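You operate a simulated robot arm through the tools that you are given. There is no shell and no other tool.

The job below is to be done with a simulated robot arm. You get a single attempt, and the scene is never put back.

Task
Tip what is left in the soil pack and the green scoop into the soil bin.
Fine: put both back empty and shut the bin; keep what pack and bin spill under a teaspoon, and what scoop and bin spill too. Set down upright: soil pack, green scoop.

The check looks at the end state, three seconds after you hand in, the way a careful person would. Anything else that was tipped, shoved, dropped, spilled or broken makes it a failure.

Robot
A 6-joint arm with a four-finger gripper, fixed in place. Base frame: the origin is at the foot of the arm, x ahead of it, y to its left, z up; the work surface is at about z = 80. Readings come in cm, rad, newtons and seconds.
Its first joint turns from -2.897 to 2.897 rad. Payload 3.43 kg.
The tool frame sits at the grasp point between the pads (the TCP): z along the fingers, y along the line on which they close. The tips reach 3 cm beyond it. The gripper opens to 12 cm. The gripper's body begins 8.5 cm behind the TCP.
Orientation is told as [roll, pitch, yaw] about the base's x, y, z axes, in that order, counted from this pose: with the fingers straight down and closing along the base's y, the tool's x points along the base's -x, its y along +y and its z along -z.

Tools
- The arm moves only by the tool step_arm. Its argument "series" is text: rows parted by semicolons, each of 7 numbers parted by spaces: the shift along the tool's x, y, z in cm, then the turn, a rotation vector about the tool's x, y, z in rad, then the finger opening in cm, from 0 to 12. In form: tx ty tz rx ry rz gripper; .... A call has 1 to 20 rows; each row is the pose to reach, as a shift and turn from the pose commanded when the call began, along the tool's axes at that moment. Each row takes 0.2 s and may step no farther than 5 cm and 0.15 rad from the row before; otherwise, or with a gripper value out of range, the whole call is refused. A pose out of reach is approached as far as the arm can. The call stops where the force on the tool passes 90 N (or 10 N more than at its start, if that is more) or the arm is blocked; 0.2 s more then pass. Each finger halts on what it meets, pressing with about 38 N; the grip force reading is that of the motor and also rises with nothing between the fingers. The clock runs only during rows and for 0.2 s after the last one: add rows that repeat a pose to give the fingers time. The reply holds the time, the measured pose of the TCP, the force on the tool along the base axes, the opening and the grip force, in the units named above and with some noise, with the torque about the TCP (base axes, N m) and any sound that the robot's microphone picked up.
- Cameras (640 x 400 px; columns grow to the right, rows downward): "scene" is fixed at [23.19, 50.03, 146.49]; the picture's right is [0.02, -1.00, 0.00], its down [-0.65, -0.01, -0.76] and it looks along [0.76, 0.01, -0.65] (base axes); focal length 225 px, centre (320, 200). "wrist" rides on the gripper at [7.2, -1.7, -12] in the tool frame; the picture's right is [0.23, 0.97, 0.00], its down [-0.81, 0.19, -0.55] and it looks along [-0.54, 0.13, 0.83] (tool axes); focal length 275 px, centre (320, 200). There is no depth. A picture from a camera that has moved, and an enlarged one, comes with that camera's place and axes in the base frame and with its lens. The place of the scene camera against the robot may be out by one fixed shift of up to 1.2 cm in any direction.
- capture(camera): a new picture of that camera. The clock stands still meanwhile.
- enlarge(camera, box): a new picture of the part [left, top, right, bottom] of that camera's present view, enlarged. The clock stands still meanwhile.
- hand_in(): hands the job in; it is judged then, once.

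Places have to be worked out from the pictures, the camera data and where the tool is seen. Open the gripper and draw the arm clear of the work before you hand the job in, unless the task says otherwise.

The tools are called after "Emit:" as a command line: name --argument value ..., lists and objects as JSON in quotes. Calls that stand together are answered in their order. step_arm: Moves the arm, as the interface text tells. Its arguments: {"type":"object","properties":{"series":{"type":"string"}},"required":["series"]} The other tools are called the same way: capture (camera) takes a picture; enlarge (camera, box) takes an enlarged picture of a part of a camera's view; hand_in () hands the job in.

At the start:

```text
clock: 0.0
ee_pos: [49.49, 29.47, 130.7]
ee_rot: [-0.001, 0.0, 0.0]
ft_force: [0.1, 0.1, 0.2]
torque: [0.01, -0.02, 0.04]
finger_gap: 12.01
gripper_force: 0.1
```

scene: 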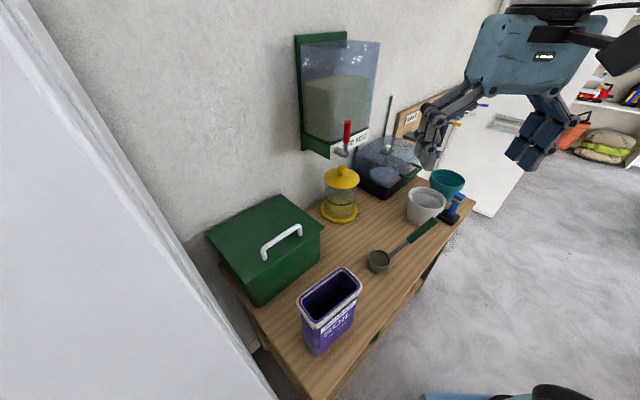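
wrist: 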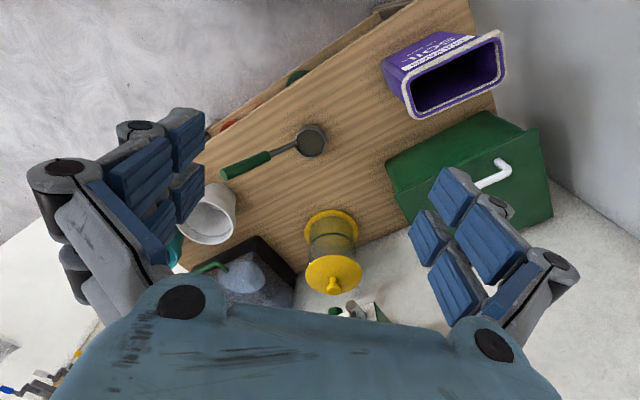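

I start by looking closely at the scene: the purple soil pack, the green bin with white handle on its lid, and the green-handled scoop. I enlarge the pictures to locate them.

Emit:
enlarge --camera "scene" --box '[180, 160, 480, 380]'

Emit:
enlarge --camera "wrist" --box '[180, 0, 580, 250]'

Emit:
enlarge --camera "scene" --box '[190, 180, 390, 370]'

Emit:
enlarge --camera "scene" --box '[340, 160, 480, 290]'

```text
1.82 times, centred on (330, 270) of scene
camera zoom: at [23.19, 50.03, 146.49], right [0.02, -1.0, 0.0], down [-0.65, -0.01, -0.76], along [0.76, 0.01, -0.65], focal length 409 px, centre (302, 73)
```

zoom: 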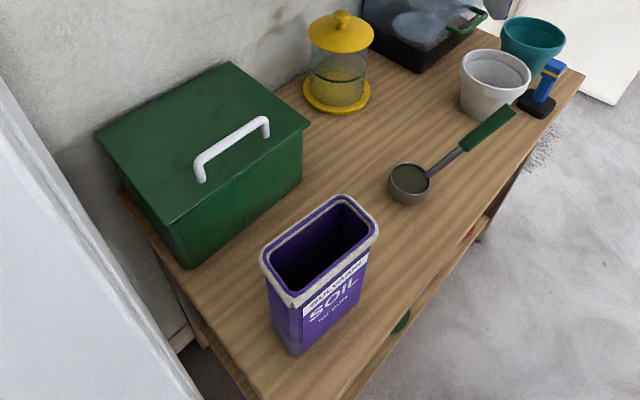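

```text
1.60 times, centred on (380, 125) of wrist
camera zoom: at [42.45, 27.87, 142.78], right [-0.23, 0.97, 0.0], down [0.81, 0.19, 0.55], along [0.54, 0.13, -0.83], focal length 440 px, centre (224, 320)
```

zoom: 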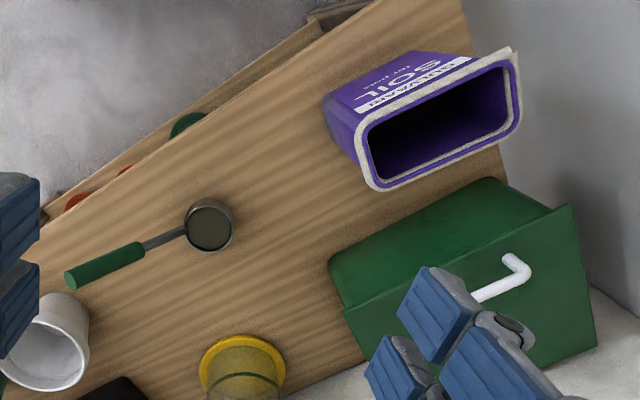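

```text
2.11 times, centred on (290, 275) of scene
camera zoom: at [23.19, 50.03, 146.49], right [0.02, -1.0, 0.0], down [-0.65, -0.01, -0.76], along [0.76, 0.01, -0.65], focal length 473 px, centre (383, 42)
```

zoom: 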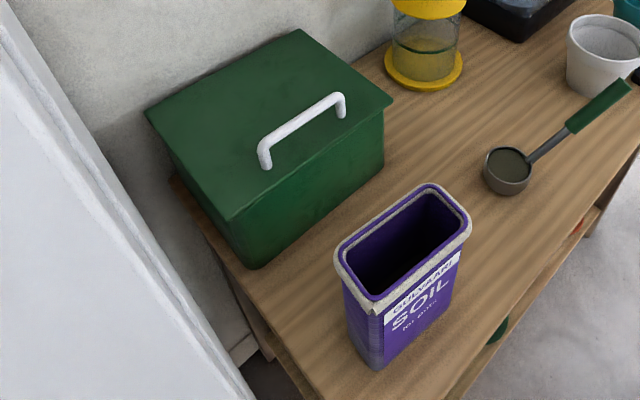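

```text
3.08 times, centred on (410, 225) of scene
camera zoom: at [23.19, 50.03, 146.49], right [0.02, -1.0, 0.0], down [-0.65, -0.01, -0.76], along [0.76, 0.01, -0.65], focal length 692 px, centre (43, 123)
```

zoom: 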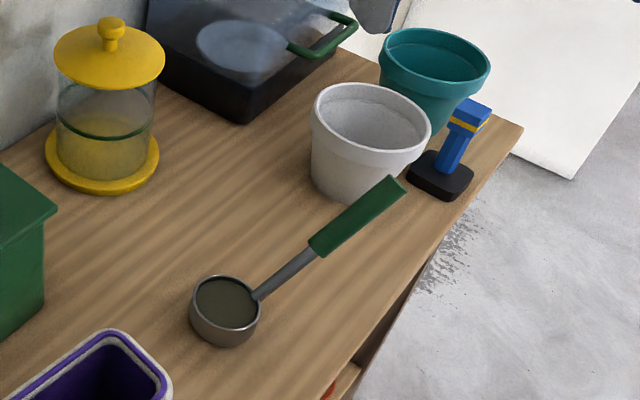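

The scene suggests the bench and everything on it is turned about 45°. The bin lid spans about (50,68), (69,49), (85,65), (66,84), with its handle near the front edge, so the hinge is likely at the wall side. I move over towards the bin with the tool yawed -45° to get a better wrist view.

Emit:
step_arm --series "-0.9 3.0 0 0 0 0.131 12; -1.8 6.0 0 0 0 0.262 12; -2.7 9 0 0 0 0.393 12; -3.6 12 0 0 0 0.524 12; -4.5 15 0 0 0 0.654 12; -5.4 18 0 0 0 0.785 12"

Emit:
capture --camera "wrist"

Emit:
capture --camera "scene"

```text
clock: 1.4
ee_pos: [53.32, 47.52, 131.43]
ee_rot: [0.011, -0.01, -0.788]
ft_force: [-0.3, -1.6, 0.4]
torque: [0.08, -0.05, 0.01]
finger_gap: 12.0
gripper_force: 0.0
```

```text
taken
camera wrist: at [46.89, 51.26, 143.44], right [0.53, 0.85, 0.01], down [0.7, -0.44, 0.56], along [0.48, -0.29, -0.83], focal length 275 px, centre (320, 200)
```

wrist: 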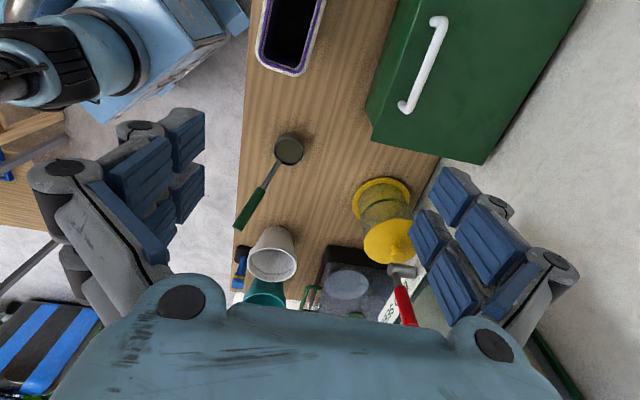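

```text
taken
```

scene: 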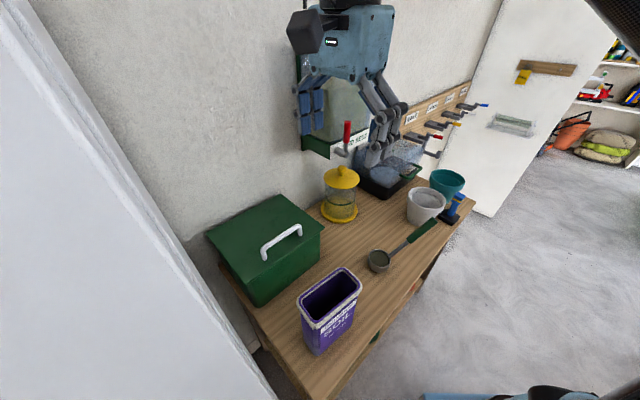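

The wrist now shows the handle and right part of the bin. I check that the arm has settled and enlarge the bin and pack region for measurements.

Emit:
step_arm --series "0 0 0 0 0 0 12; 0 0 0 0 0 0 12"

Emit:
enlarge --camera "wrist" --box '[340, 0, 600, 170]'

Emit:
enlarge --camera "wrist" --box '[220, 0, 460, 150]'

Emit:
enlarge --camera "wrist" --box '[220, 120, 420, 320]'

```text
clock: 2.0
ee_pos: [53.3, 47.6, 131.41]
ee_rot: [0.01, -0.01, -0.785]
ft_force: [0.1, 0.4, -0.1]
torque: [0.03, 0.0, -0.02]
finger_gap: 12.0
gripper_force: 0.0
```

```text
2.35 times, centred on (470, 85) of wrist
camera zoom: at [46.9, 51.28, 143.41], right [0.53, 0.85, 0.01], down [0.7, -0.44, 0.56], along [0.48, -0.29, -0.83], focal length 648 px, centre (-33, 471)
```

zoom: 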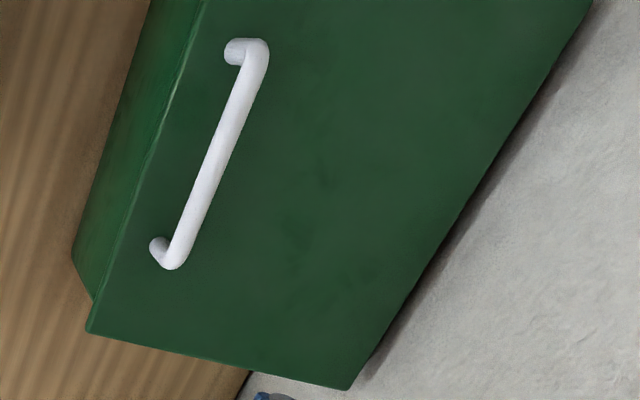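

```text
2.67 times, centred on (340, 75) of wrist
camera zoom: at [46.9, 51.28, 143.41], right [0.53, 0.85, 0.01], down [0.7, -0.44, 0.56], along [0.48, -0.29, -0.83], focal length 734 px, centre (267, 533)
```

zoom: 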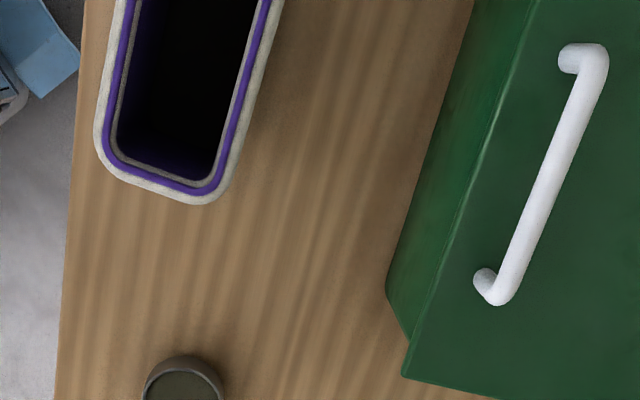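

```text
2.00 times, centred on (320, 220) of wrist
camera zoom: at [46.9, 51.28, 143.41], right [0.53, 0.85, 0.01], down [0.7, -0.44, 0.56], along [0.48, -0.29, -0.83], focal length 551 px, centre (320, 160)
```

zoom: 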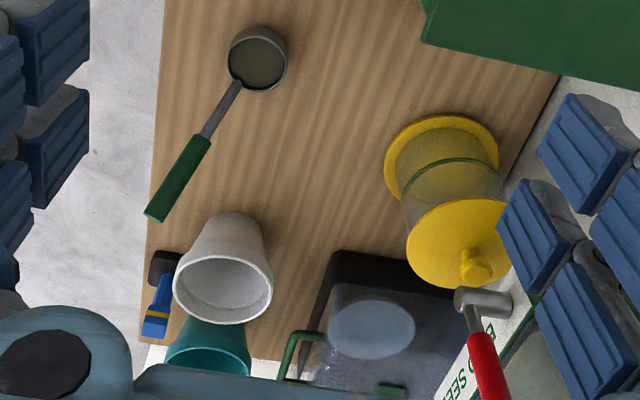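

Triangulating, the lid top is at z≈96, spanning n=(x+y)/√2 from 83 to 106, and the handle bar is centred near (60.5, 61.1, 100), so the lid is very likely hinged at the wall side. I tilt the tool 45° towards the wall and go to a stand-off just short of the handle with the fingers partly closed.

Emit:
step_arm --series "0.7 1.2 3.8 -0.131 0 0 9; 1.4 2.4 7.6 -0.262 0 0 6; 2.1 3.6 11.4 -0.393 0 0 5; 2.8 4.8 15.2 -0.524 0 0 5; 3.5 6.0 19 -0.654 0 0 5; 4.2 7.2 22 -0.785 0 0 5; 4.2 7.2 22 -0.785 0 0 5"

Emit:
capture --camera "wrist"

Emit:
capture --camera "scene"

```text
clock: 3.6
ee_pos: [56.09, 55.68, 109.61]
ee_rot: [0.797, -0.01, -0.784]
ft_force: [-0.9, -0.4, -0.1]
torque: [0.0, -0.01, -0.01]
finger_gap: 5.03
gripper_force: 0.0
```

```text
taken
camera wrist: at [44.13, 53.87, 116.73], right [0.31, 0.65, 0.69], down [0.39, -0.75, 0.53], along [0.87, 0.1, -0.49], focal length 275 px, centre (320, 200)
```

wrist: 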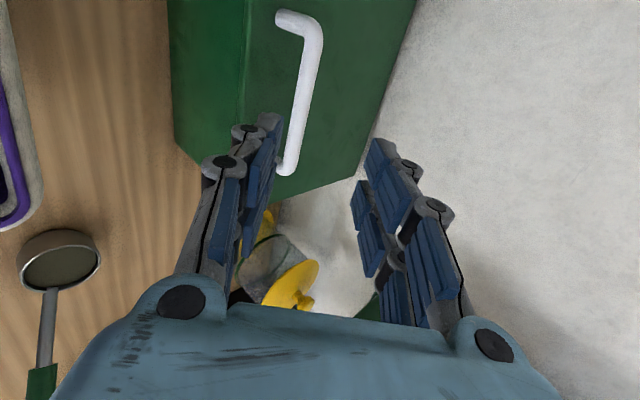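

```text
taken
```

scene: 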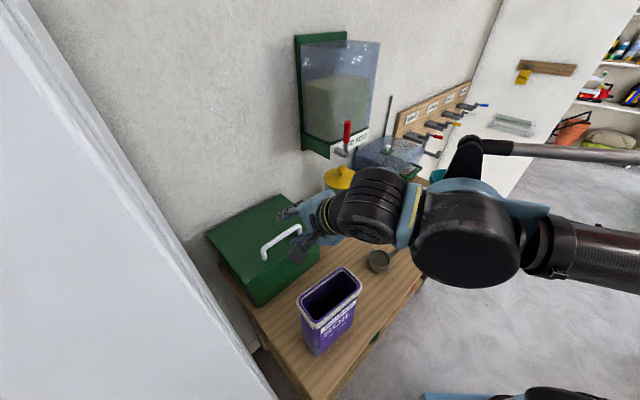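

The tool sits at n≈79, z≈109.6, and the picture agrees the bar lies about 11.7 cm ahead along the fingers and 1.8 cm towards the lower finger. I shift sideways and advance partway with a 3.2 cm gap, then check alignment.

Emit:
step_arm --series "0.4 -0.9 2 0 0 0 4; 0.8 -1.84 4 0 0 0 3.2; 0.8 -1.84 7 0 0 0 3.2; 0.8 -1.84 7 0 0 0 3.2"

Emit:
capture --camera "wrist"

Emit:
enlarge --camera "scene" --box '[190, 150, 390, 310]'

```text
clock: 4.6
ee_pos: [57.99, 58.86, 103.22]
ee_rot: [0.796, -0.01, -0.786]
ft_force: [-0.6, 0.3, 0.1]
torque: [-0.02, -0.03, 0.0]
finger_gap: 3.21
gripper_force: 0.0
```

```text
taken
camera wrist: at [46.05, 57.07, 110.4], right [0.32, 0.65, 0.69], down [0.39, -0.75, 0.53], along [0.87, 0.1, -0.49], focal length 275 px, centre (320, 200)
```

wrist: 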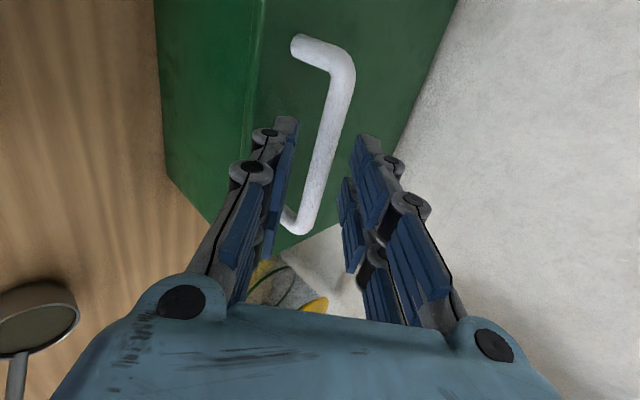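

```text
2.50 times, centred on (290, 230) of scene
camera zoom: at [23.19, 50.03, 146.49], right [0.02, -1.0, 0.0], down [-0.65, -0.01, -0.76], along [0.76, 0.01, -0.65], focal length 562 px, centre (395, 125)
```

zoom: 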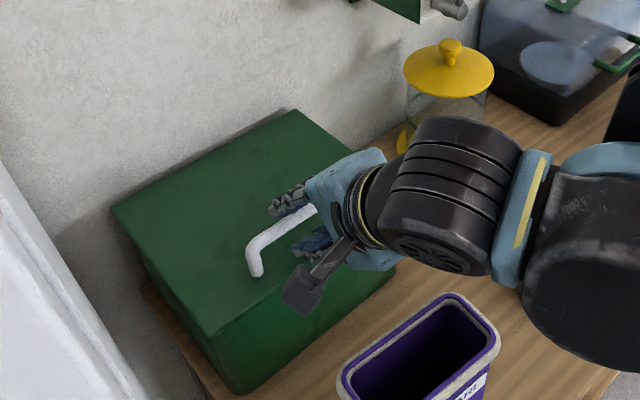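

The bar is centred between the fingers, about 4.7 cm ahead of the grasp point. I advance 3.9 cm and narrow the fingers round the bar.

Emit:
step_arm --series "0 0 2 0 0 0 3.2; 0 0 3.9 0 0 0 3.2; 0 0 3.9 0 0 0 2.6; 0 0 3.9 0 0 0 2.3"

Emit:
capture --camera "wrist"

Emit:
enlarge --camera "scene" --box '[220, 180, 370, 280]'

```text
clock: 5.6
ee_pos: [60.0, 60.85, 100.65]
ee_rot: [0.796, -0.009, -0.787]
ft_force: [0.0, -0.1, -0.4]
torque: [0.02, -0.01, 0.0]
finger_gap: 2.27
gripper_force: 0.0
```

```text
taken
camera wrist: at [48.01, 58.99, 107.72], right [0.32, 0.65, 0.69], down [0.39, -0.75, 0.53], along [0.87, 0.1, -0.49], focal length 275 px, centre (320, 200)
```

wrist: 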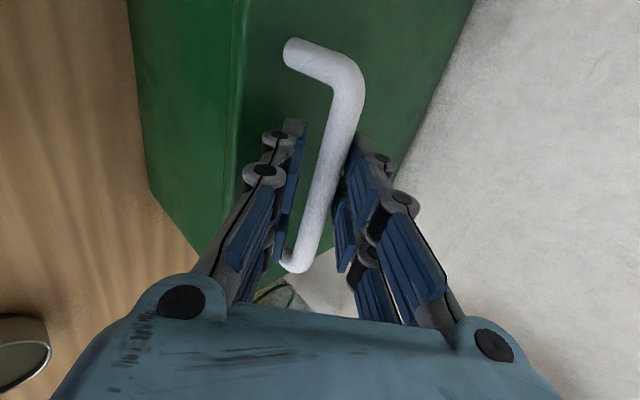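

```text
4.00 times, centred on (295, 230) of scene
camera zoom: at [23.19, 50.03, 146.49], right [0.02, -1.0, 0.0], down [-0.65, -0.01, -0.76], along [0.76, 0.01, -0.65], focal length 899 px, centre (420, 80)
```

zoom: 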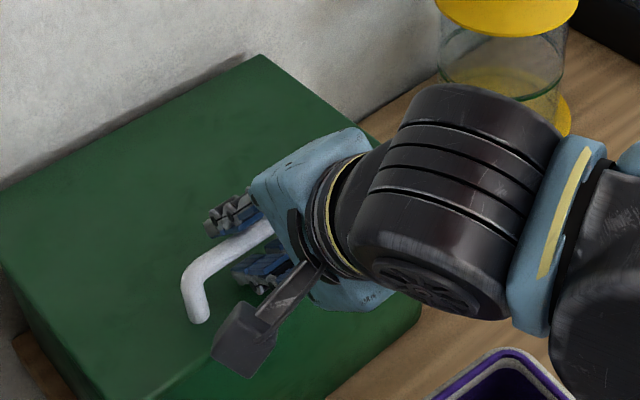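

The bar sits between the pads with the lower finger under it. I lift gently along an arc about the wall-side edge (about 4 cm up, 1.4 cm towards the wall) to learn how the lid behaves.

Emit:
step_arm --series "0 0.6 -0.5 0 0 0 2.0; 0 1.3 -0.8 0 0 0 2.0; 0 2.0 -1.1 0 0 0 2.0; 0 2.8 -1.4 0 0 0 2.0; 0 3.6 -1.7 0 0 0 2.0; 0 3.6 -1.7 0 0 0 2.0"

Emit:
enlarge --camera "scene" --box '[180, 150, 400, 320]'

Emit:
capture --camera "wrist"

```text
clock: 7.0
ee_pos: [60.94, 61.81, 104.25]
ee_rot: [0.796, -0.008, -0.786]
ft_force: [-0.5, 0.5, -1.3]
torque: [0.02, 0.06, -0.02]
finger_gap: 2.11
gripper_force: 0.5
```

```text
2.35 times, centred on (290, 235) of scene
camera zoom: at [23.19, 50.03, 146.49], right [0.02, -1.0, 0.0], down [-0.65, -0.01, -0.76], along [0.76, 0.01, -0.65], focal length 529 px, centre (391, 118)
```

zoom: 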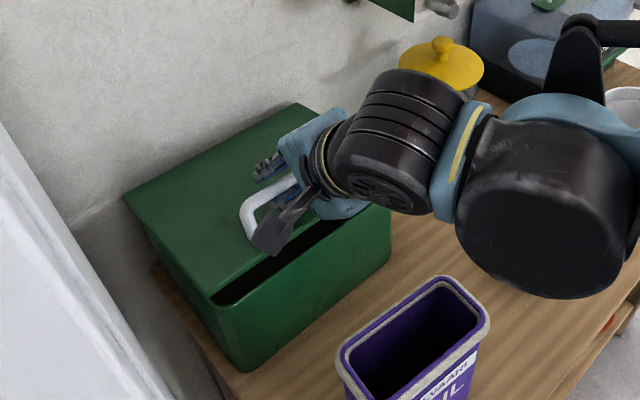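

```text
taken
camera wrist: at [48.9, 59.88, 111.45], right [0.31, 0.65, 0.69], down [0.39, -0.75, 0.53], along [0.87, 0.1, -0.49], focal length 275 px, centre (320, 200)
```

wrist: 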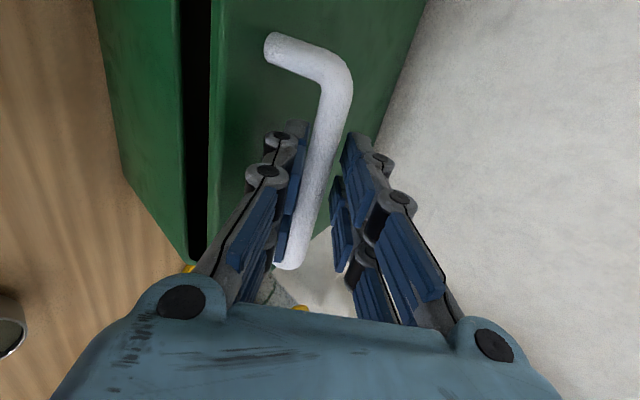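

The front edge lifted while the back stayed, so the lid is hinged at the wall side, and the force is tiny. I continue along the arc to about 50° with the fingers loosely round the bar, then look again.

Emit:
step_arm --series "0 1.5 -0.4 0 0 0 2.4; 0 3.0 -0.8 0 0 0 2.4; 0 4.7 -1.05 0 0 0 2.4; 0 6.4 -1.2 0 0 0 2.4; 0 8.1 -1.15 0 0 0 2.4; 0 9.8 -1.0 0 0 0 2.4; 0 11.5 -0.65 0 0 0 2.4; 0 13.2 -0.2 0 0 0 2.4; 0 13.2 -0.2 0 0 0 2.4"

Emit:
capture --camera "scene"

Emit:
capture --camera "wrist"

```text
clock: 9.0
ee_pos: [67.19, 68.19, 113.85]
ee_rot: [0.793, -0.009, -0.786]
ft_force: [0.7, -1.1, -1.0]
torque: [0.02, 0.0, -0.04]
finger_gap: 2.47
gripper_force: 0.4
```

```text
taken
```

scene: 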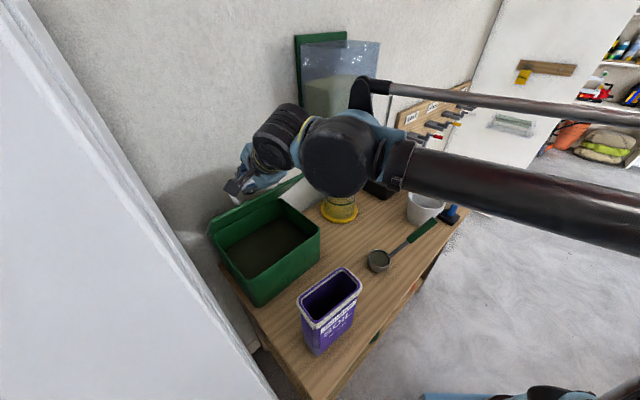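

```text
taken
camera wrist: at [55.18, 66.23, 121.0], right [0.32, 0.65, 0.69], down [0.39, -0.75, 0.53], along [0.87, 0.1, -0.49], focal length 275 px, centre (320, 200)
```

wrist: 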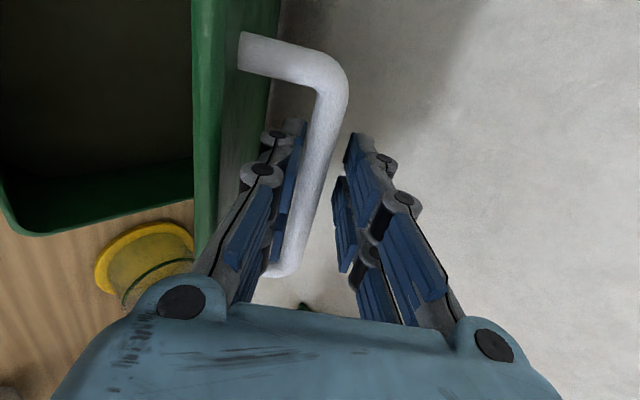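

The lid is open about 50° and the inside of the bin with dark soil is visible. I keep following the arc to roughly 68°, tilting the tool back slightly so the inner finger clears the lid and the outer finger clears the wall.

Emit:
step_arm --series "0 1.7 0.7 0.04 0 0 2.4; 0 3.3 1.5 0.08 0 0 2.4; 0 4.5 2.2 0.12 0 0 2.4; 0 5.6 3.0 0.15 0 0 2.4; 0 5.6 3.0 0.15 0 0 2.4"

Emit:
capture --camera "scene"

Emit:
capture --camera "wrist"

```text
clock: 10.2
ee_pos: [71.53, 72.52, 115.6]
ee_rot: [0.646, -0.01, -0.785]
ft_force: [0.8, 0.1, -0.4]
torque: [-0.02, 0.02, 0.0]
finger_gap: 2.46
gripper_force: 0.8
```

```text
taken
```

scene: 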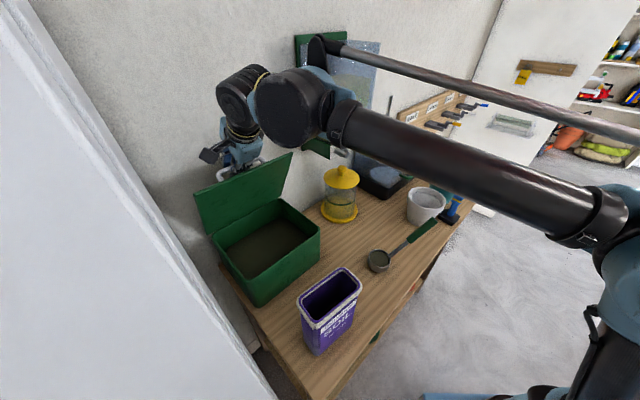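

```text
taken
camera wrist: at [60.3, 71.52, 124.23], right [0.38, 0.72, 0.58], down [0.44, -0.7, 0.56], along [0.81, 0.04, -0.58], focal length 275 px, centre (320, 200)
```

wrist: 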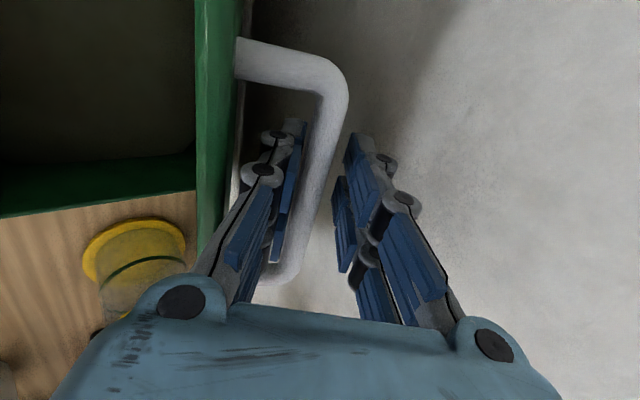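

The lid is at roughly 68°. I enlarge the scene to judge the clearance to the wall and how far the lid is open.

Emit:
enlarge --camera "scene" --box '[170, 100, 350, 310]'

Emit:
enlarge --camera "wrist" --box '[200, 0, 460, 170]'

```text
1.90 times, centred on (260, 205) of scene
camera zoom: at [23.19, 50.03, 146.49], right [0.02, -1.0, 0.0], down [-0.65, -0.01, -0.76], along [0.76, 0.01, -0.65], focal length 428 px, centre (434, 190)
```

zoom: 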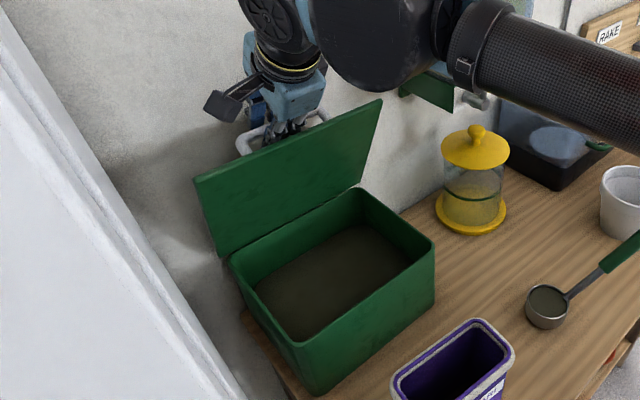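

```text
2.35 times, centred on (330, 85) of wrist
camera zoom: at [60.3, 71.52, 124.23], right [0.38, 0.72, 0.58], down [0.44, -0.7, 0.56], along [0.81, 0.04, -0.58], focal length 648 px, centre (296, 471)
```

zoom: 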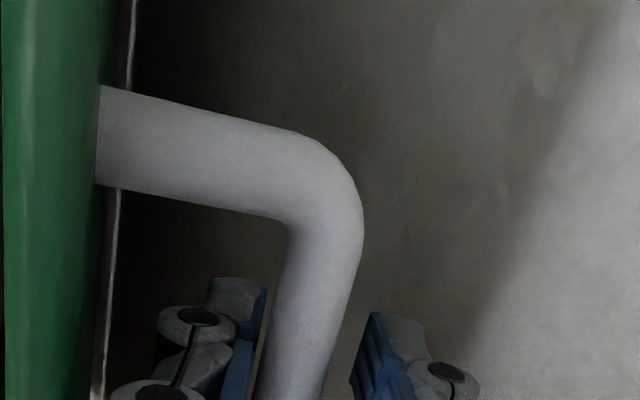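

The lid appears to be at about 68° with some room behind. I push on in small steps, watching the force.

Emit:
step_arm --series "0 0.5 0.35 0 0 0 2.4; 0 1.0 0.7 0 0 0 2.4; 0 1.4 1.0 0 0 0 2.4; 0 1.4 1.0 0 0 0 2.4"

Emit:
enlarge --camera "scene" --box '[170, 100, 350, 310]'

Emit:
capture --camera "wrist"

```text
clock: 11.2
ee_pos: [72.8, 73.77, 115.76]
ee_rot: [0.645, -0.009, -0.786]
ft_force: [-5.1, -2.8, 2.1]
torque: [0.07, -0.02, 0.03]
finger_gap: 2.33
gripper_force: 0.0
```

```text
1.90 times, centred on (260, 205) of scene
camera zoom: at [23.19, 50.03, 146.49], right [0.02, -1.0, 0.0], down [-0.65, -0.01, -0.76], along [0.76, 0.01, -0.65], focal length 428 px, centre (434, 190)
```

zoom: 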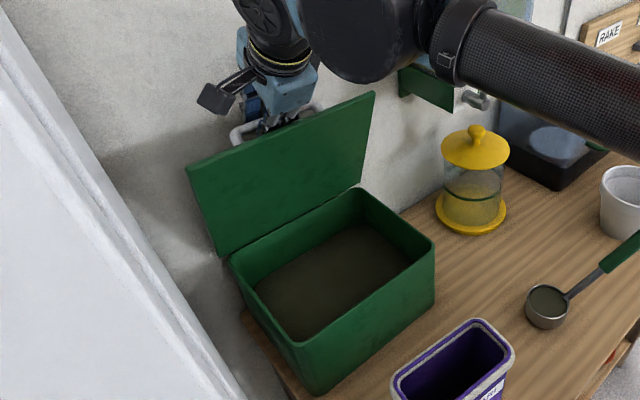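

```text
taken
camera wrist: at [61.55, 72.69, 124.32], right [0.38, 0.72, 0.58], down [0.44, -0.7, 0.56], along [0.81, 0.04, -0.58], focal length 275 px, centre (320, 200)
```

wrist: 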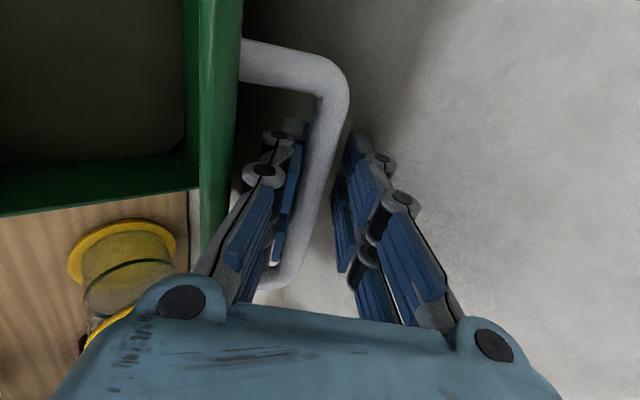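

A light 6 N reaction suggests a finger or the lid's stop has met resistance, with the lid near 75°. I test whether the lid stays up on its own by easing only the inner finger away a little while still caging the bar.

Emit:
step_arm --series "0 -0.3 -0.3 0 0 0 2.6; 0 -0.6 -0.4 0 0 0 3.2; 0 -0.9 -0.5 0 0 0 3.8; 0 -1.2 -0.5 0 0 0 4.4; 0 -1.4 -0.5 0 0 0 4.8; 0 -1.4 -0.5 0 0 0 4.8"

Emit:
capture --camera "wrist"

Emit:
enlarge --camera "scene" --box '[170, 100, 350, 310]'

```text
clock: 12.6
ee_pos: [71.63, 72.52, 115.42]
ee_rot: [0.644, -0.01, -0.785]
ft_force: [-0.7, 0.3, 0.3]
torque: [-0.01, 0.02, -0.02]
finger_gap: 4.76
gripper_force: 0.0
```

```text
taken
camera wrist: at [60.55, 71.64, 123.88], right [0.38, 0.72, 0.58], down [0.44, -0.7, 0.56], along [0.81, 0.04, -0.58], focal length 275 px, centre (320, 200)
```

wrist: 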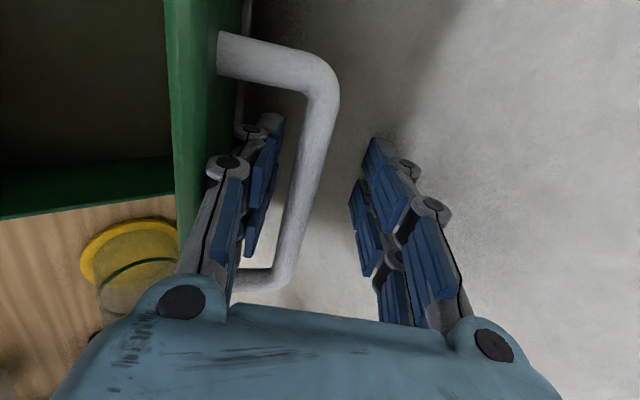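

```text
1.90 times, centred on (260, 205) of scene
camera zoom: at [23.19, 50.03, 146.49], right [0.02, -1.0, 0.0], down [-0.65, -0.01, -0.76], along [0.76, 0.01, -0.65], focal length 428 px, centre (434, 190)
```

zoom: 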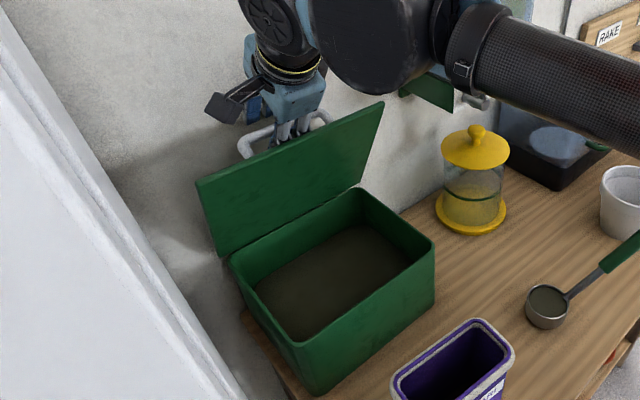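

The lid seems to have followed the inner finger by a few degrees. I wait a moment without moving to see whether it is resting on the finger or holding still by itself.

Emit:
step_arm --series "0 0 0 0 0 0 4.8; 0 0 0 0 0 0 4.8; 0 0 0 0 0 0 4.8; 0 0 0 0 0 0 4.8; 0 0 0 0 0 0 4.8"

Emit:
capture --camera "wrist"

Emit:
enlarge --camera "scene" --box '[170, 100, 350, 310]'

```text
clock: 13.8
ee_pos: [71.69, 72.61, 115.34]
ee_rot: [0.643, -0.009, -0.788]
ft_force: [0.9, 0.3, -0.3]
torque: [0.0, -0.01, 0.05]
finger_gap: 4.8
gripper_force: 0.1
```

```text
taken
camera wrist: at [60.56, 71.65, 123.88], right [0.38, 0.72, 0.58], down [0.44, -0.7, 0.56], along [0.81, 0.04, -0.58], focal length 275 px, centre (320, 200)
```

wrist: 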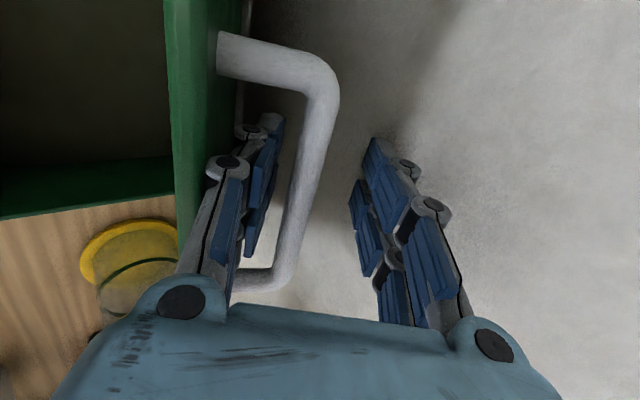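

```text
1.90 times, centred on (260, 205) of scene
camera zoom: at [23.19, 50.03, 146.49], right [0.02, -1.0, 0.0], down [-0.65, -0.01, -0.76], along [0.76, 0.01, -0.65], focal length 428 px, centre (434, 190)
```

zoom: 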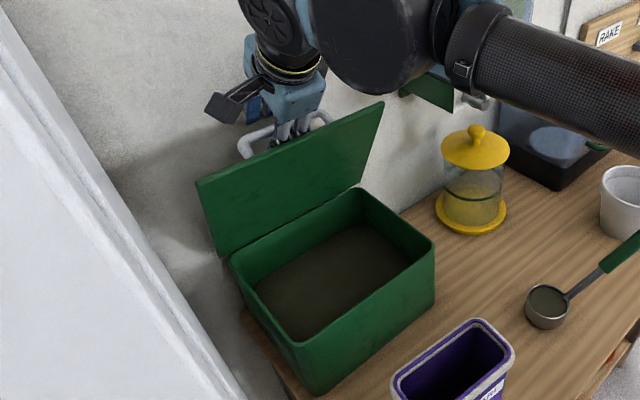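

No change over a second, so either it holds or it rests on the finger. I move the inner finger a further 1 cm away from the bar to tell the two apart.

Emit:
step_arm --series "0 -0.3 0 0 0 0 4.8; 0 -0.6 0 0 0 0 4.8; 0 -0.9 0 0 0 0 4.8; 0 -0.9 0 0 0 0 4.8; 0 -0.9 0 0 0 0 4.8"

Emit:
capture --camera "wrist"

Emit:
enlarge --camera "scene" --box '[170, 100, 350, 310]'

```text
clock: 15.0
ee_pos: [71.3, 72.08, 114.75]
ee_rot: [0.644, -0.009, -0.787]
ft_force: [0.4, 0.5, 0.1]
torque: [0.04, 0.02, -0.01]
finger_gap: 4.81
gripper_force: 0.0
```

```text
taken
camera wrist: at [60.03, 71.14, 123.36], right [0.38, 0.72, 0.58], down [0.44, -0.7, 0.56], along [0.81, 0.04, -0.58], focal length 275 px, centre (320, 200)
```

wrist: 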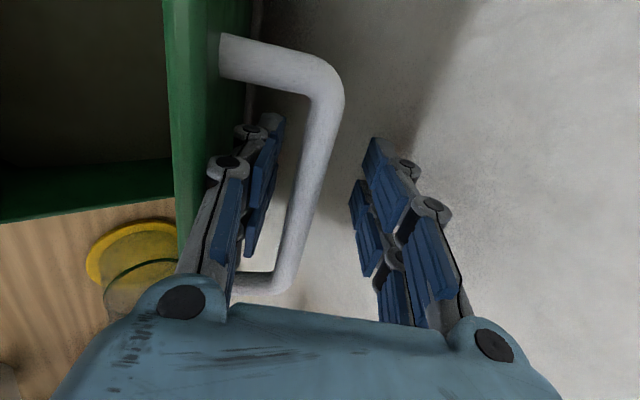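

```text
1.90 times, centred on (260, 205) of scene
camera zoom: at [23.19, 50.03, 146.49], right [0.02, -1.0, 0.0], down [-0.65, -0.01, -0.76], along [0.76, 0.01, -0.65], focal length 428 px, centre (434, 190)
```

zoom: 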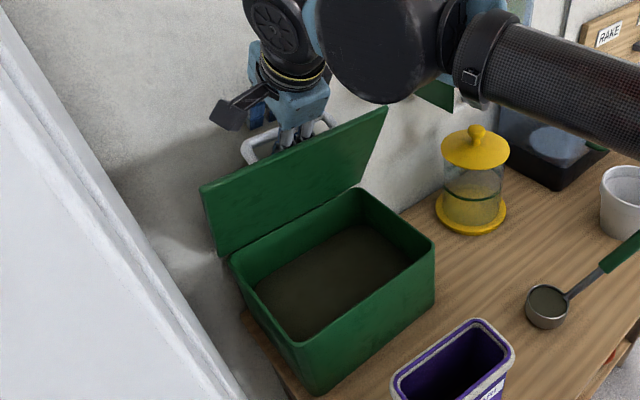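

The bar is not in contact with the inner pad, so the lid is holding by itself (hinge friction); the small shift came from the finger brushing the lid plate. I withdraw the fingers parallel to the lid plane so as not to drag it.

Emit:
step_arm --series "0 0.3 0 0 0 0 4.6; 0 0.6 -1.2 0 0 0 4.6; 0 0.9 -2.4 0 0 0 4.6; 0 1.2 -3.6 0 0 0 4.6; 0 1.5 -4.8 0 0 0 4.6; 0 1.7 -6 0 0 0 4.6; 0 1.7 -6 0 0 0 4.6"

Emit:
capture --camera "wrist"

Emit:
enlarge --camera "scene" --box '[170, 100, 350, 310]'

```text
clock: 16.6
ee_pos: [69.52, 70.74, 120.51]
ee_rot: [0.644, -0.008, -0.784]
ft_force: [-0.1, 0.3, -0.6]
torque: [0.02, 0.0, 0.01]
finger_gap: 4.6
gripper_force: 0.1
```

```text
taken
camera wrist: at [58.38, 69.55, 129.12], right [0.38, 0.72, 0.58], down [0.44, -0.7, 0.56], along [0.81, 0.04, -0.58], focal length 275 px, centre (320, 200)
```

wrist: 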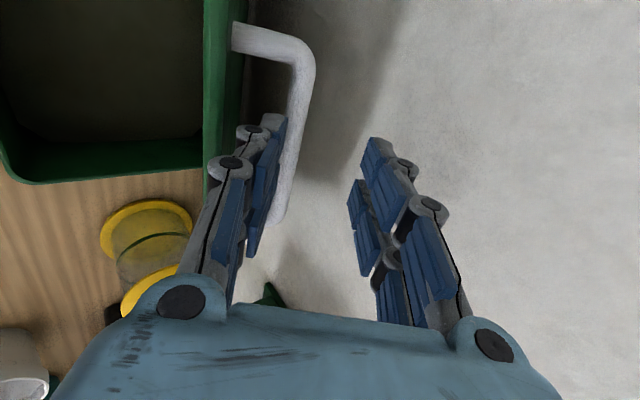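

```text
1.90 times, centred on (260, 205) of scene
camera zoom: at [23.19, 50.03, 146.49], right [0.02, -1.0, 0.0], down [-0.65, -0.01, -0.76], along [0.76, 0.01, -0.65], focal length 428 px, centre (434, 190)
```

zoom: 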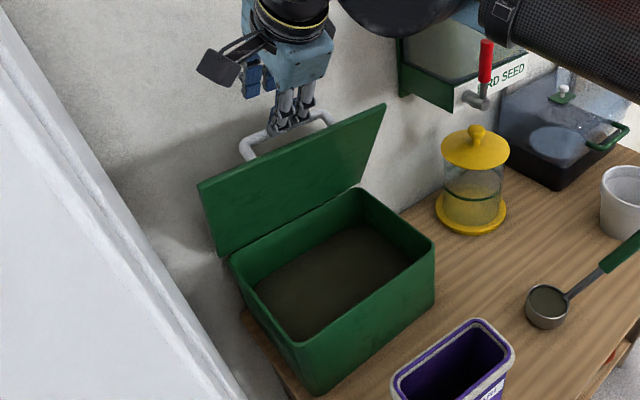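

The lid stays up by itself at about 67° and the fingers are out of the handle loop. To gain room for pouring I will back off, close the fingers and push the lid further open from its inside face.

Emit:
step_arm --series "0 1.8 -2.4 0 0 0 4.6; 0 0 -5.0 0 0 0 4; 0 -3.2 -7.4 -0.13 0 0 3; 0 -7.0 -9.0 -0.26 0 0 1; 0 -10.4 -7.8 -0.39 0 0 0; 0 -12.8 -4.6 -0.49 0 0 0; 0 -14.6 -2.2 -0.49 0 0 0; 0 -14.6 -2.2 -0.49 0 0 0"

Emit:
capture --camera "wrist"

Emit:
capture --camera "scene"

```text
clock: 18.4
ee_pos: [60.42, 61.33, 113.45]
ee_rot: [1.135, -0.009, -0.784]
ft_force: [-0.3, 0.0, 0.4]
torque: [-0.01, 0.02, -0.01]
finger_gap: 0.0
gripper_force: 33.4
```

```text
taken
camera wrist: at [47.12, 58.11, 116.96], right [0.12, 0.46, 0.88], down [0.27, -0.87, 0.41], along [0.95, 0.19, -0.23], focal length 275 px, centre (320, 200)
```

wrist: 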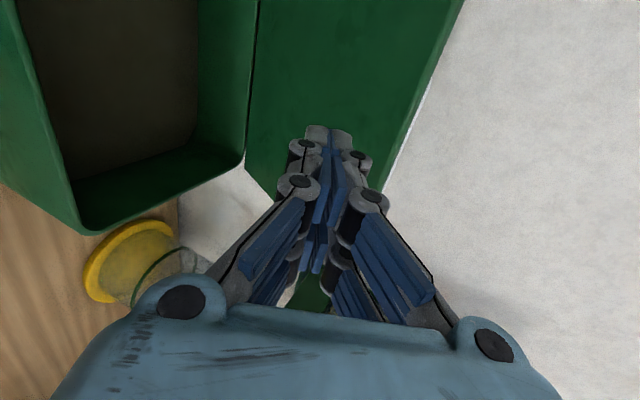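

```text
taken
```

scene: 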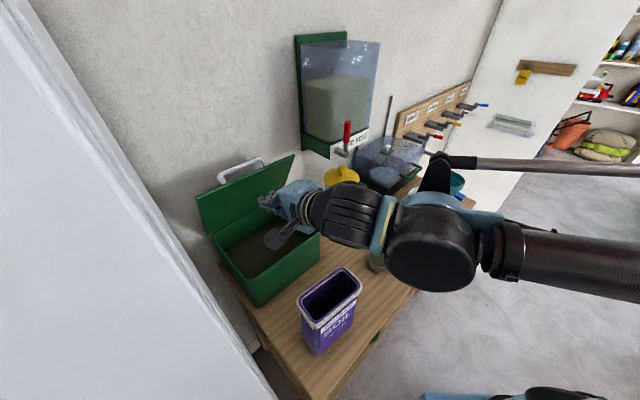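

The closed fingertips are in front of the lid's inner face (tip at about n=88.8, z=112). I push horizontally towards the wall in small steps and watch the force.

Emit:
step_arm --series "0 1.05 2.27 0 0 0 0; 0 2.1 4.53 0 0 0 0; 0 3.16 6.8 0 0 0 0; 0 3.6 7.7 0 0 0 0; 0 4.0 8.6 0 0 0 0; 0 4.4 9.5 0 0 0 0; 0 4.4 9.5 0 0 0 0"

Emit:
enlarge --camera "scene" --box '[170, 100, 350, 310]'

```text
clock: 20.0
ee_pos: [67.9, 68.7, 113.62]
ee_rot: [1.136, -0.009, -0.785]
ft_force: [-0.2, -0.3, -0.7]
torque: [0.02, 0.03, 0.05]
finger_gap: 0.0
gripper_force: 32.8
```

```text
1.90 times, centred on (260, 205) of scene
camera zoom: at [23.19, 50.03, 146.49], right [0.02, -1.0, 0.0], down [-0.65, -0.01, -0.76], along [0.76, 0.01, -0.65], focal length 428 px, centre (434, 190)
```

zoom: 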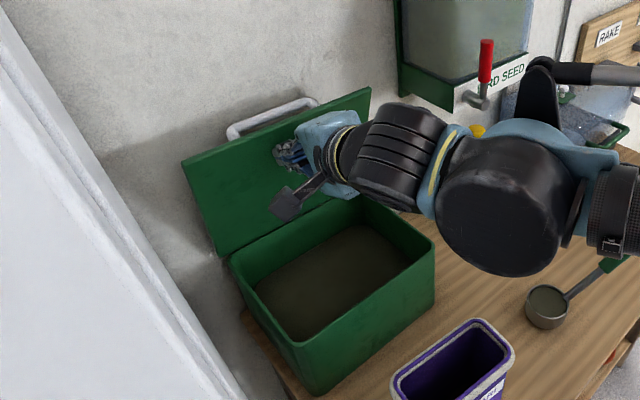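

The lid moved with almost no force and looks to be near 77°. I continue pushing a little further.

Emit:
step_arm --series "0 0.3 0.7 0 0 0 0; 0 0.6 1.4 0 0 0 0; 0 0.9 2.0 0 0 0 0; 0 1.2 2.6 0 0 0 0; 0 1.2 2.6 0 0 0 0"

Emit:
enlarge --camera "scene" --box '[170, 100, 350, 310]'

```text
clock: 20.8
ee_pos: [67.94, 69.95, 114.11]
ee_rot: [1.138, -0.016, -0.787]
ft_force: [1.5, 0.4, -1.7]
torque: [0.04, 0.02, 0.06]
finger_gap: 0.02
gripper_force: 33.0
stopped in row 4: the force on the tool passed its limit at 104 N (the readings are from after the stop); the commanded pose is now the measured one
```

```text
1.90 times, centred on (260, 205) of scene
camera zoom: at [23.19, 50.03, 146.49], right [0.02, -1.0, 0.0], down [-0.65, -0.01, -0.76], along [0.76, 0.01, -0.65], focal length 428 px, centre (434, 190)
```

zoom: 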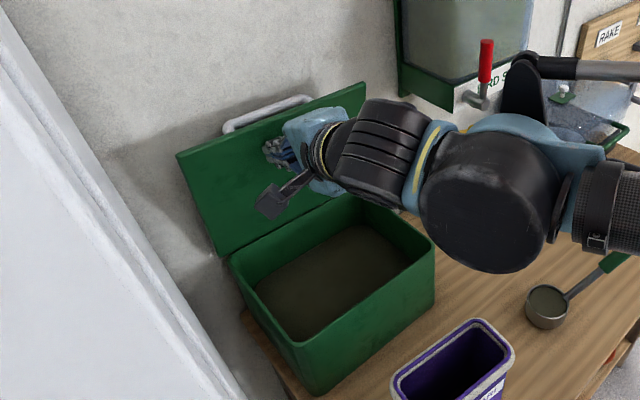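

The push ended on the lid's stop (a brief 104 N); the bin has not moved in the picture. I back the fingers away at once and check that lid and bin look right.

Emit:
step_arm --series "0 -0.8 -1.8 0 0 0 0; 0 -2.1 -4.53 0 0 0 0; 0 -3.6 -7.7 0 0 0 1; 0 -3.6 -11.2 0 0 0 3; 0 -2 -14.5 0 0 0 6; 0 -2 -14.5 0 0 0 6"

Emit:
capture --camera "wrist"

Emit:
capture --camera "scene"

```text
clock: 22.2
ee_pos: [57.62, 60.0, 118.25]
ee_rot: [1.138, -0.016, -0.786]
ft_force: [0.3, 0.0, -0.9]
torque: [-0.01, -0.04, 0.02]
finger_gap: 6.04
gripper_force: 0.0
```

```text
taken
camera wrist: at [44.38, 56.89, 121.65], right [0.12, 0.46, 0.88], down [0.27, -0.87, 0.42], along [0.96, 0.19, -0.23], focal length 275 px, centre (320, 200)
```

wrist: 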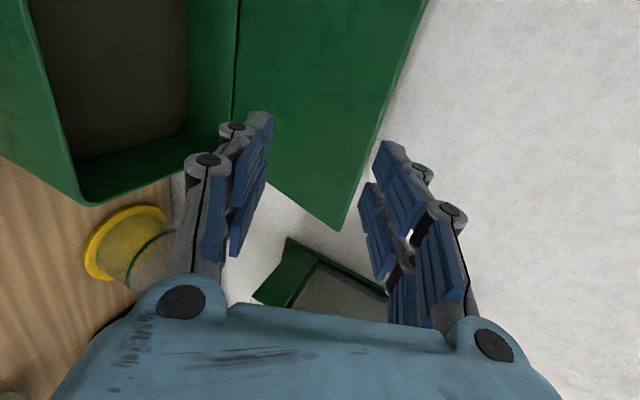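

```text
taken
```

scene: 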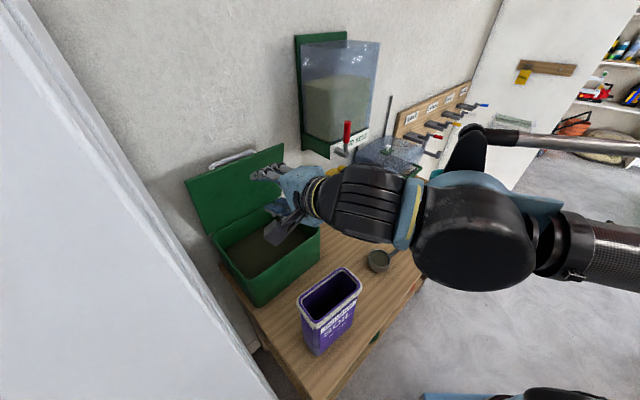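

The lid stays open near its stop and the bin is unmoved. Next I bring the tool upright and over to the right of the pack (n≈66, e≈15, z≈125), to approach the pack from its right side.

Emit:
step_arm --series "-2.1 0.6 -2.6 0.142 0 0 7; -4.2 1.0 -5.1 0.284 0 0 8; -6.3 1.0 -7.5 0.426 0 0 9; -8.4 0.8 -9.8 0.568 0 0 10; -10.5 0.4 -12 0.71 0 0 11; -12.6 0 -14.2 0.852 0 0 11; -14.7 -0.4 -16.3 0.994 0 0 11; -16.8 -0.8 -18.4 1.138 0 0 11; -16.8 -0.8 -18.4 1.138 0 0 11"

Emit:
capture --camera "wrist"

Emit:
capture --camera "scene"

```text
clock: 24.2
ee_pos: [57.47, 36.14, 125.63]
ee_rot: [0.0, -0.014, -0.787]
ft_force: [-0.5, -0.7, 0.3]
torque: [-0.02, -0.03, 0.0]
finger_gap: 11.0
gripper_force: 0.1
```

```text
taken
camera wrist: at [51.11, 40.17, 137.58], right [0.53, 0.85, -0.01], down [0.7, -0.43, 0.56], along [0.48, -0.3, -0.83], focal length 275 px, centre (320, 200)
```

wrist: 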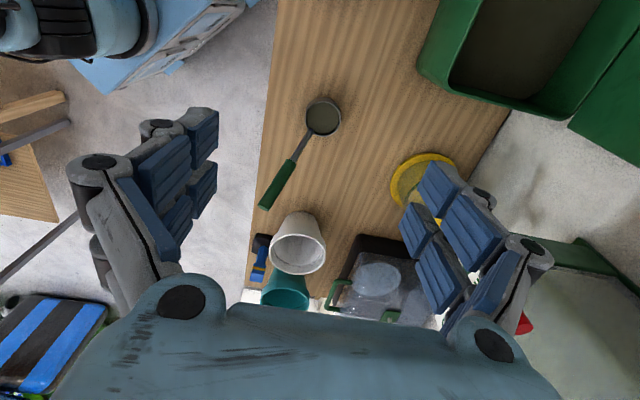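

```text
taken
```

scene: 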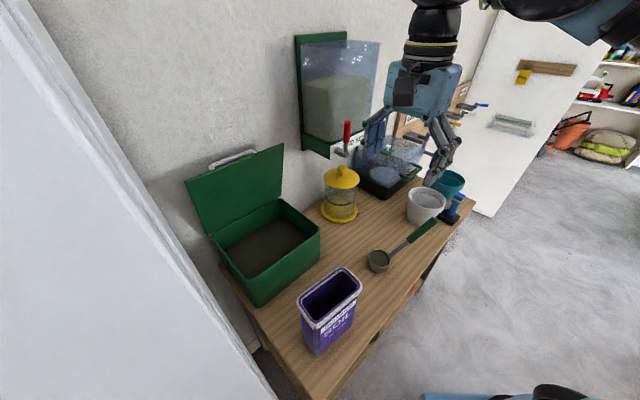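

From here the wrist sees the scoop well, so I enlarge it for measurement, and also get a fresh look at lid and pack from the scene camera.

Emit:
enlarge --camera "wrist" --box '[240, 80, 400, 230]'

Emit:
enlarge --camera "scene" --box '[260, 240, 380, 370]'

Emit:
enlarge --camera "scene" --box '[350, 200, 450, 280]'

```text
2.67 times, centred on (320, 155) of wrist
camera zoom: at [51.11, 40.17, 137.58], right [0.53, 0.85, -0.01], down [0.7, -0.43, 0.56], along [0.48, -0.3, -0.83], focal length 734 px, centre (320, 320)
```

zoom: 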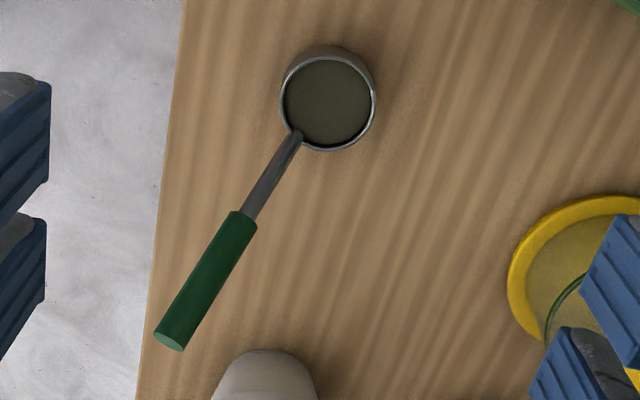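

```text
3.08 times, centred on (320, 305) of scene
camera zoom: at [23.19, 50.03, 146.49], right [0.02, -1.0, 0.0], down [-0.65, -0.01, -0.76], along [0.76, 0.01, -0.65], focal length 692 px, centre (320, -123)
```

zoom: 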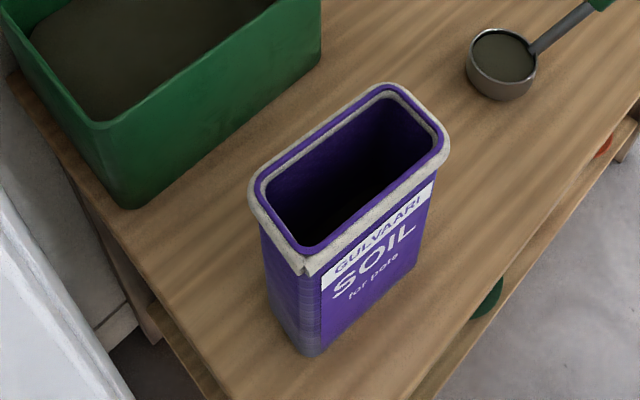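

```text
5.00 times, centred on (400, 240) of scene
camera zoom: at [23.19, 50.03, 146.49], right [0.02, -1.0, 0.0], down [-0.65, -0.01, -0.76], along [0.76, 0.01, -0.65], focal length 1124 px, centre (-80, 0)
```

zoom: 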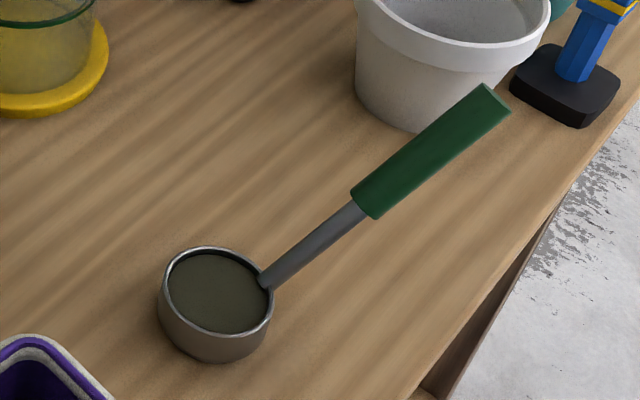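

The scoop measures: bowl centre ≈(66.1, 31.4), rim z≈84, handle rising at about 42° to its end at (70.9, 16.0, 97.3); it is filled with soil. The pack's long axis appears turned about 7° more than the bench, so I yaw the tool accordingly before tilting it to face the pack from the right.

Emit:
step_arm --series "-1.5 -1.1 0 0 0 0.06 11; -3.0 -2.3 0 0 0 0.122 11; -3.0 -2.3 0 0 0 0.122 11"

Emit:
step_arm --series "0 0 1 0 0.136 0 11; 0 0 2 0 0.271 0 11; 0 0 4 0 0.407 0 11; 0 0 6 0 0.542 0 11; 0 0 8 0 0.678 0 11; 0 0 10 0 0.813 0 11; 0 0 12 0 0.949 0 11; 0 0 14 0 1.084 0 11; 0 0 16 0 1.22 0 11; 0 0 16 0 1.22 0 11"

Emit:
capture --camera "wrist"

Emit:
capture --camera "scene"

```text
clock: 25.0
ee_pos: [58.09, 32.52, 125.69]
ee_rot: [0.002, -0.015, -0.91]
ft_force: [0.3, 0.2, 0.9]
torque: [-0.01, -0.01, 0.02]
finger_gap: 10.98
gripper_force: 0.0
```

```text
clock: 27.2
ee_pos: [58.26, 32.3, 109.51]
ee_rot: [0.004, 1.208, -0.905]
ft_force: [-0.2, 0.1, 0.9]
torque: [0.0, -0.02, 0.04]
finger_gap: 10.98
gripper_force: 0.1
```

```text
taken
camera wrist: at [62.18, 24.32, 120.56], right [0.72, 0.66, 0.22], down [0.65, -0.52, -0.56], along [-0.26, 0.54, -0.8], focal length 275 px, centre (320, 200)
```

wrist: 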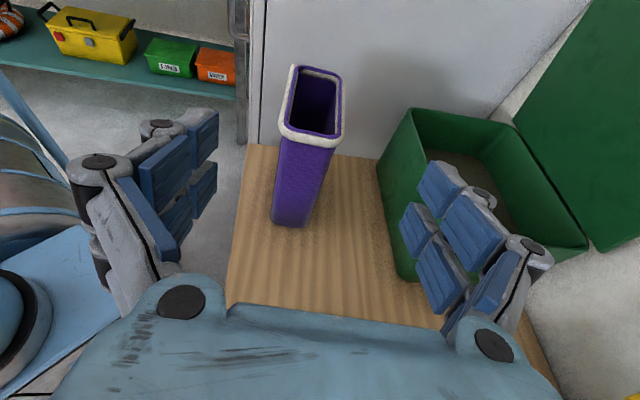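

```text
taken
```

scene: 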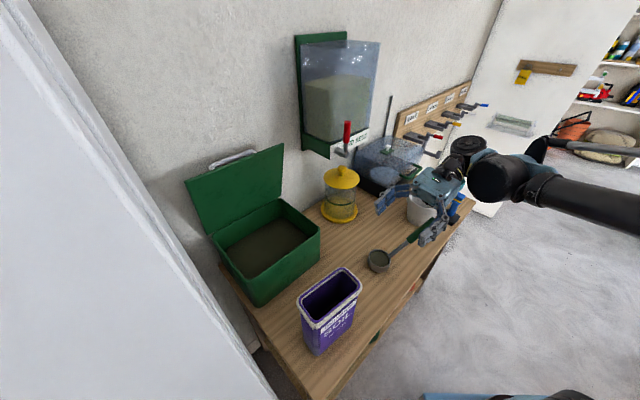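

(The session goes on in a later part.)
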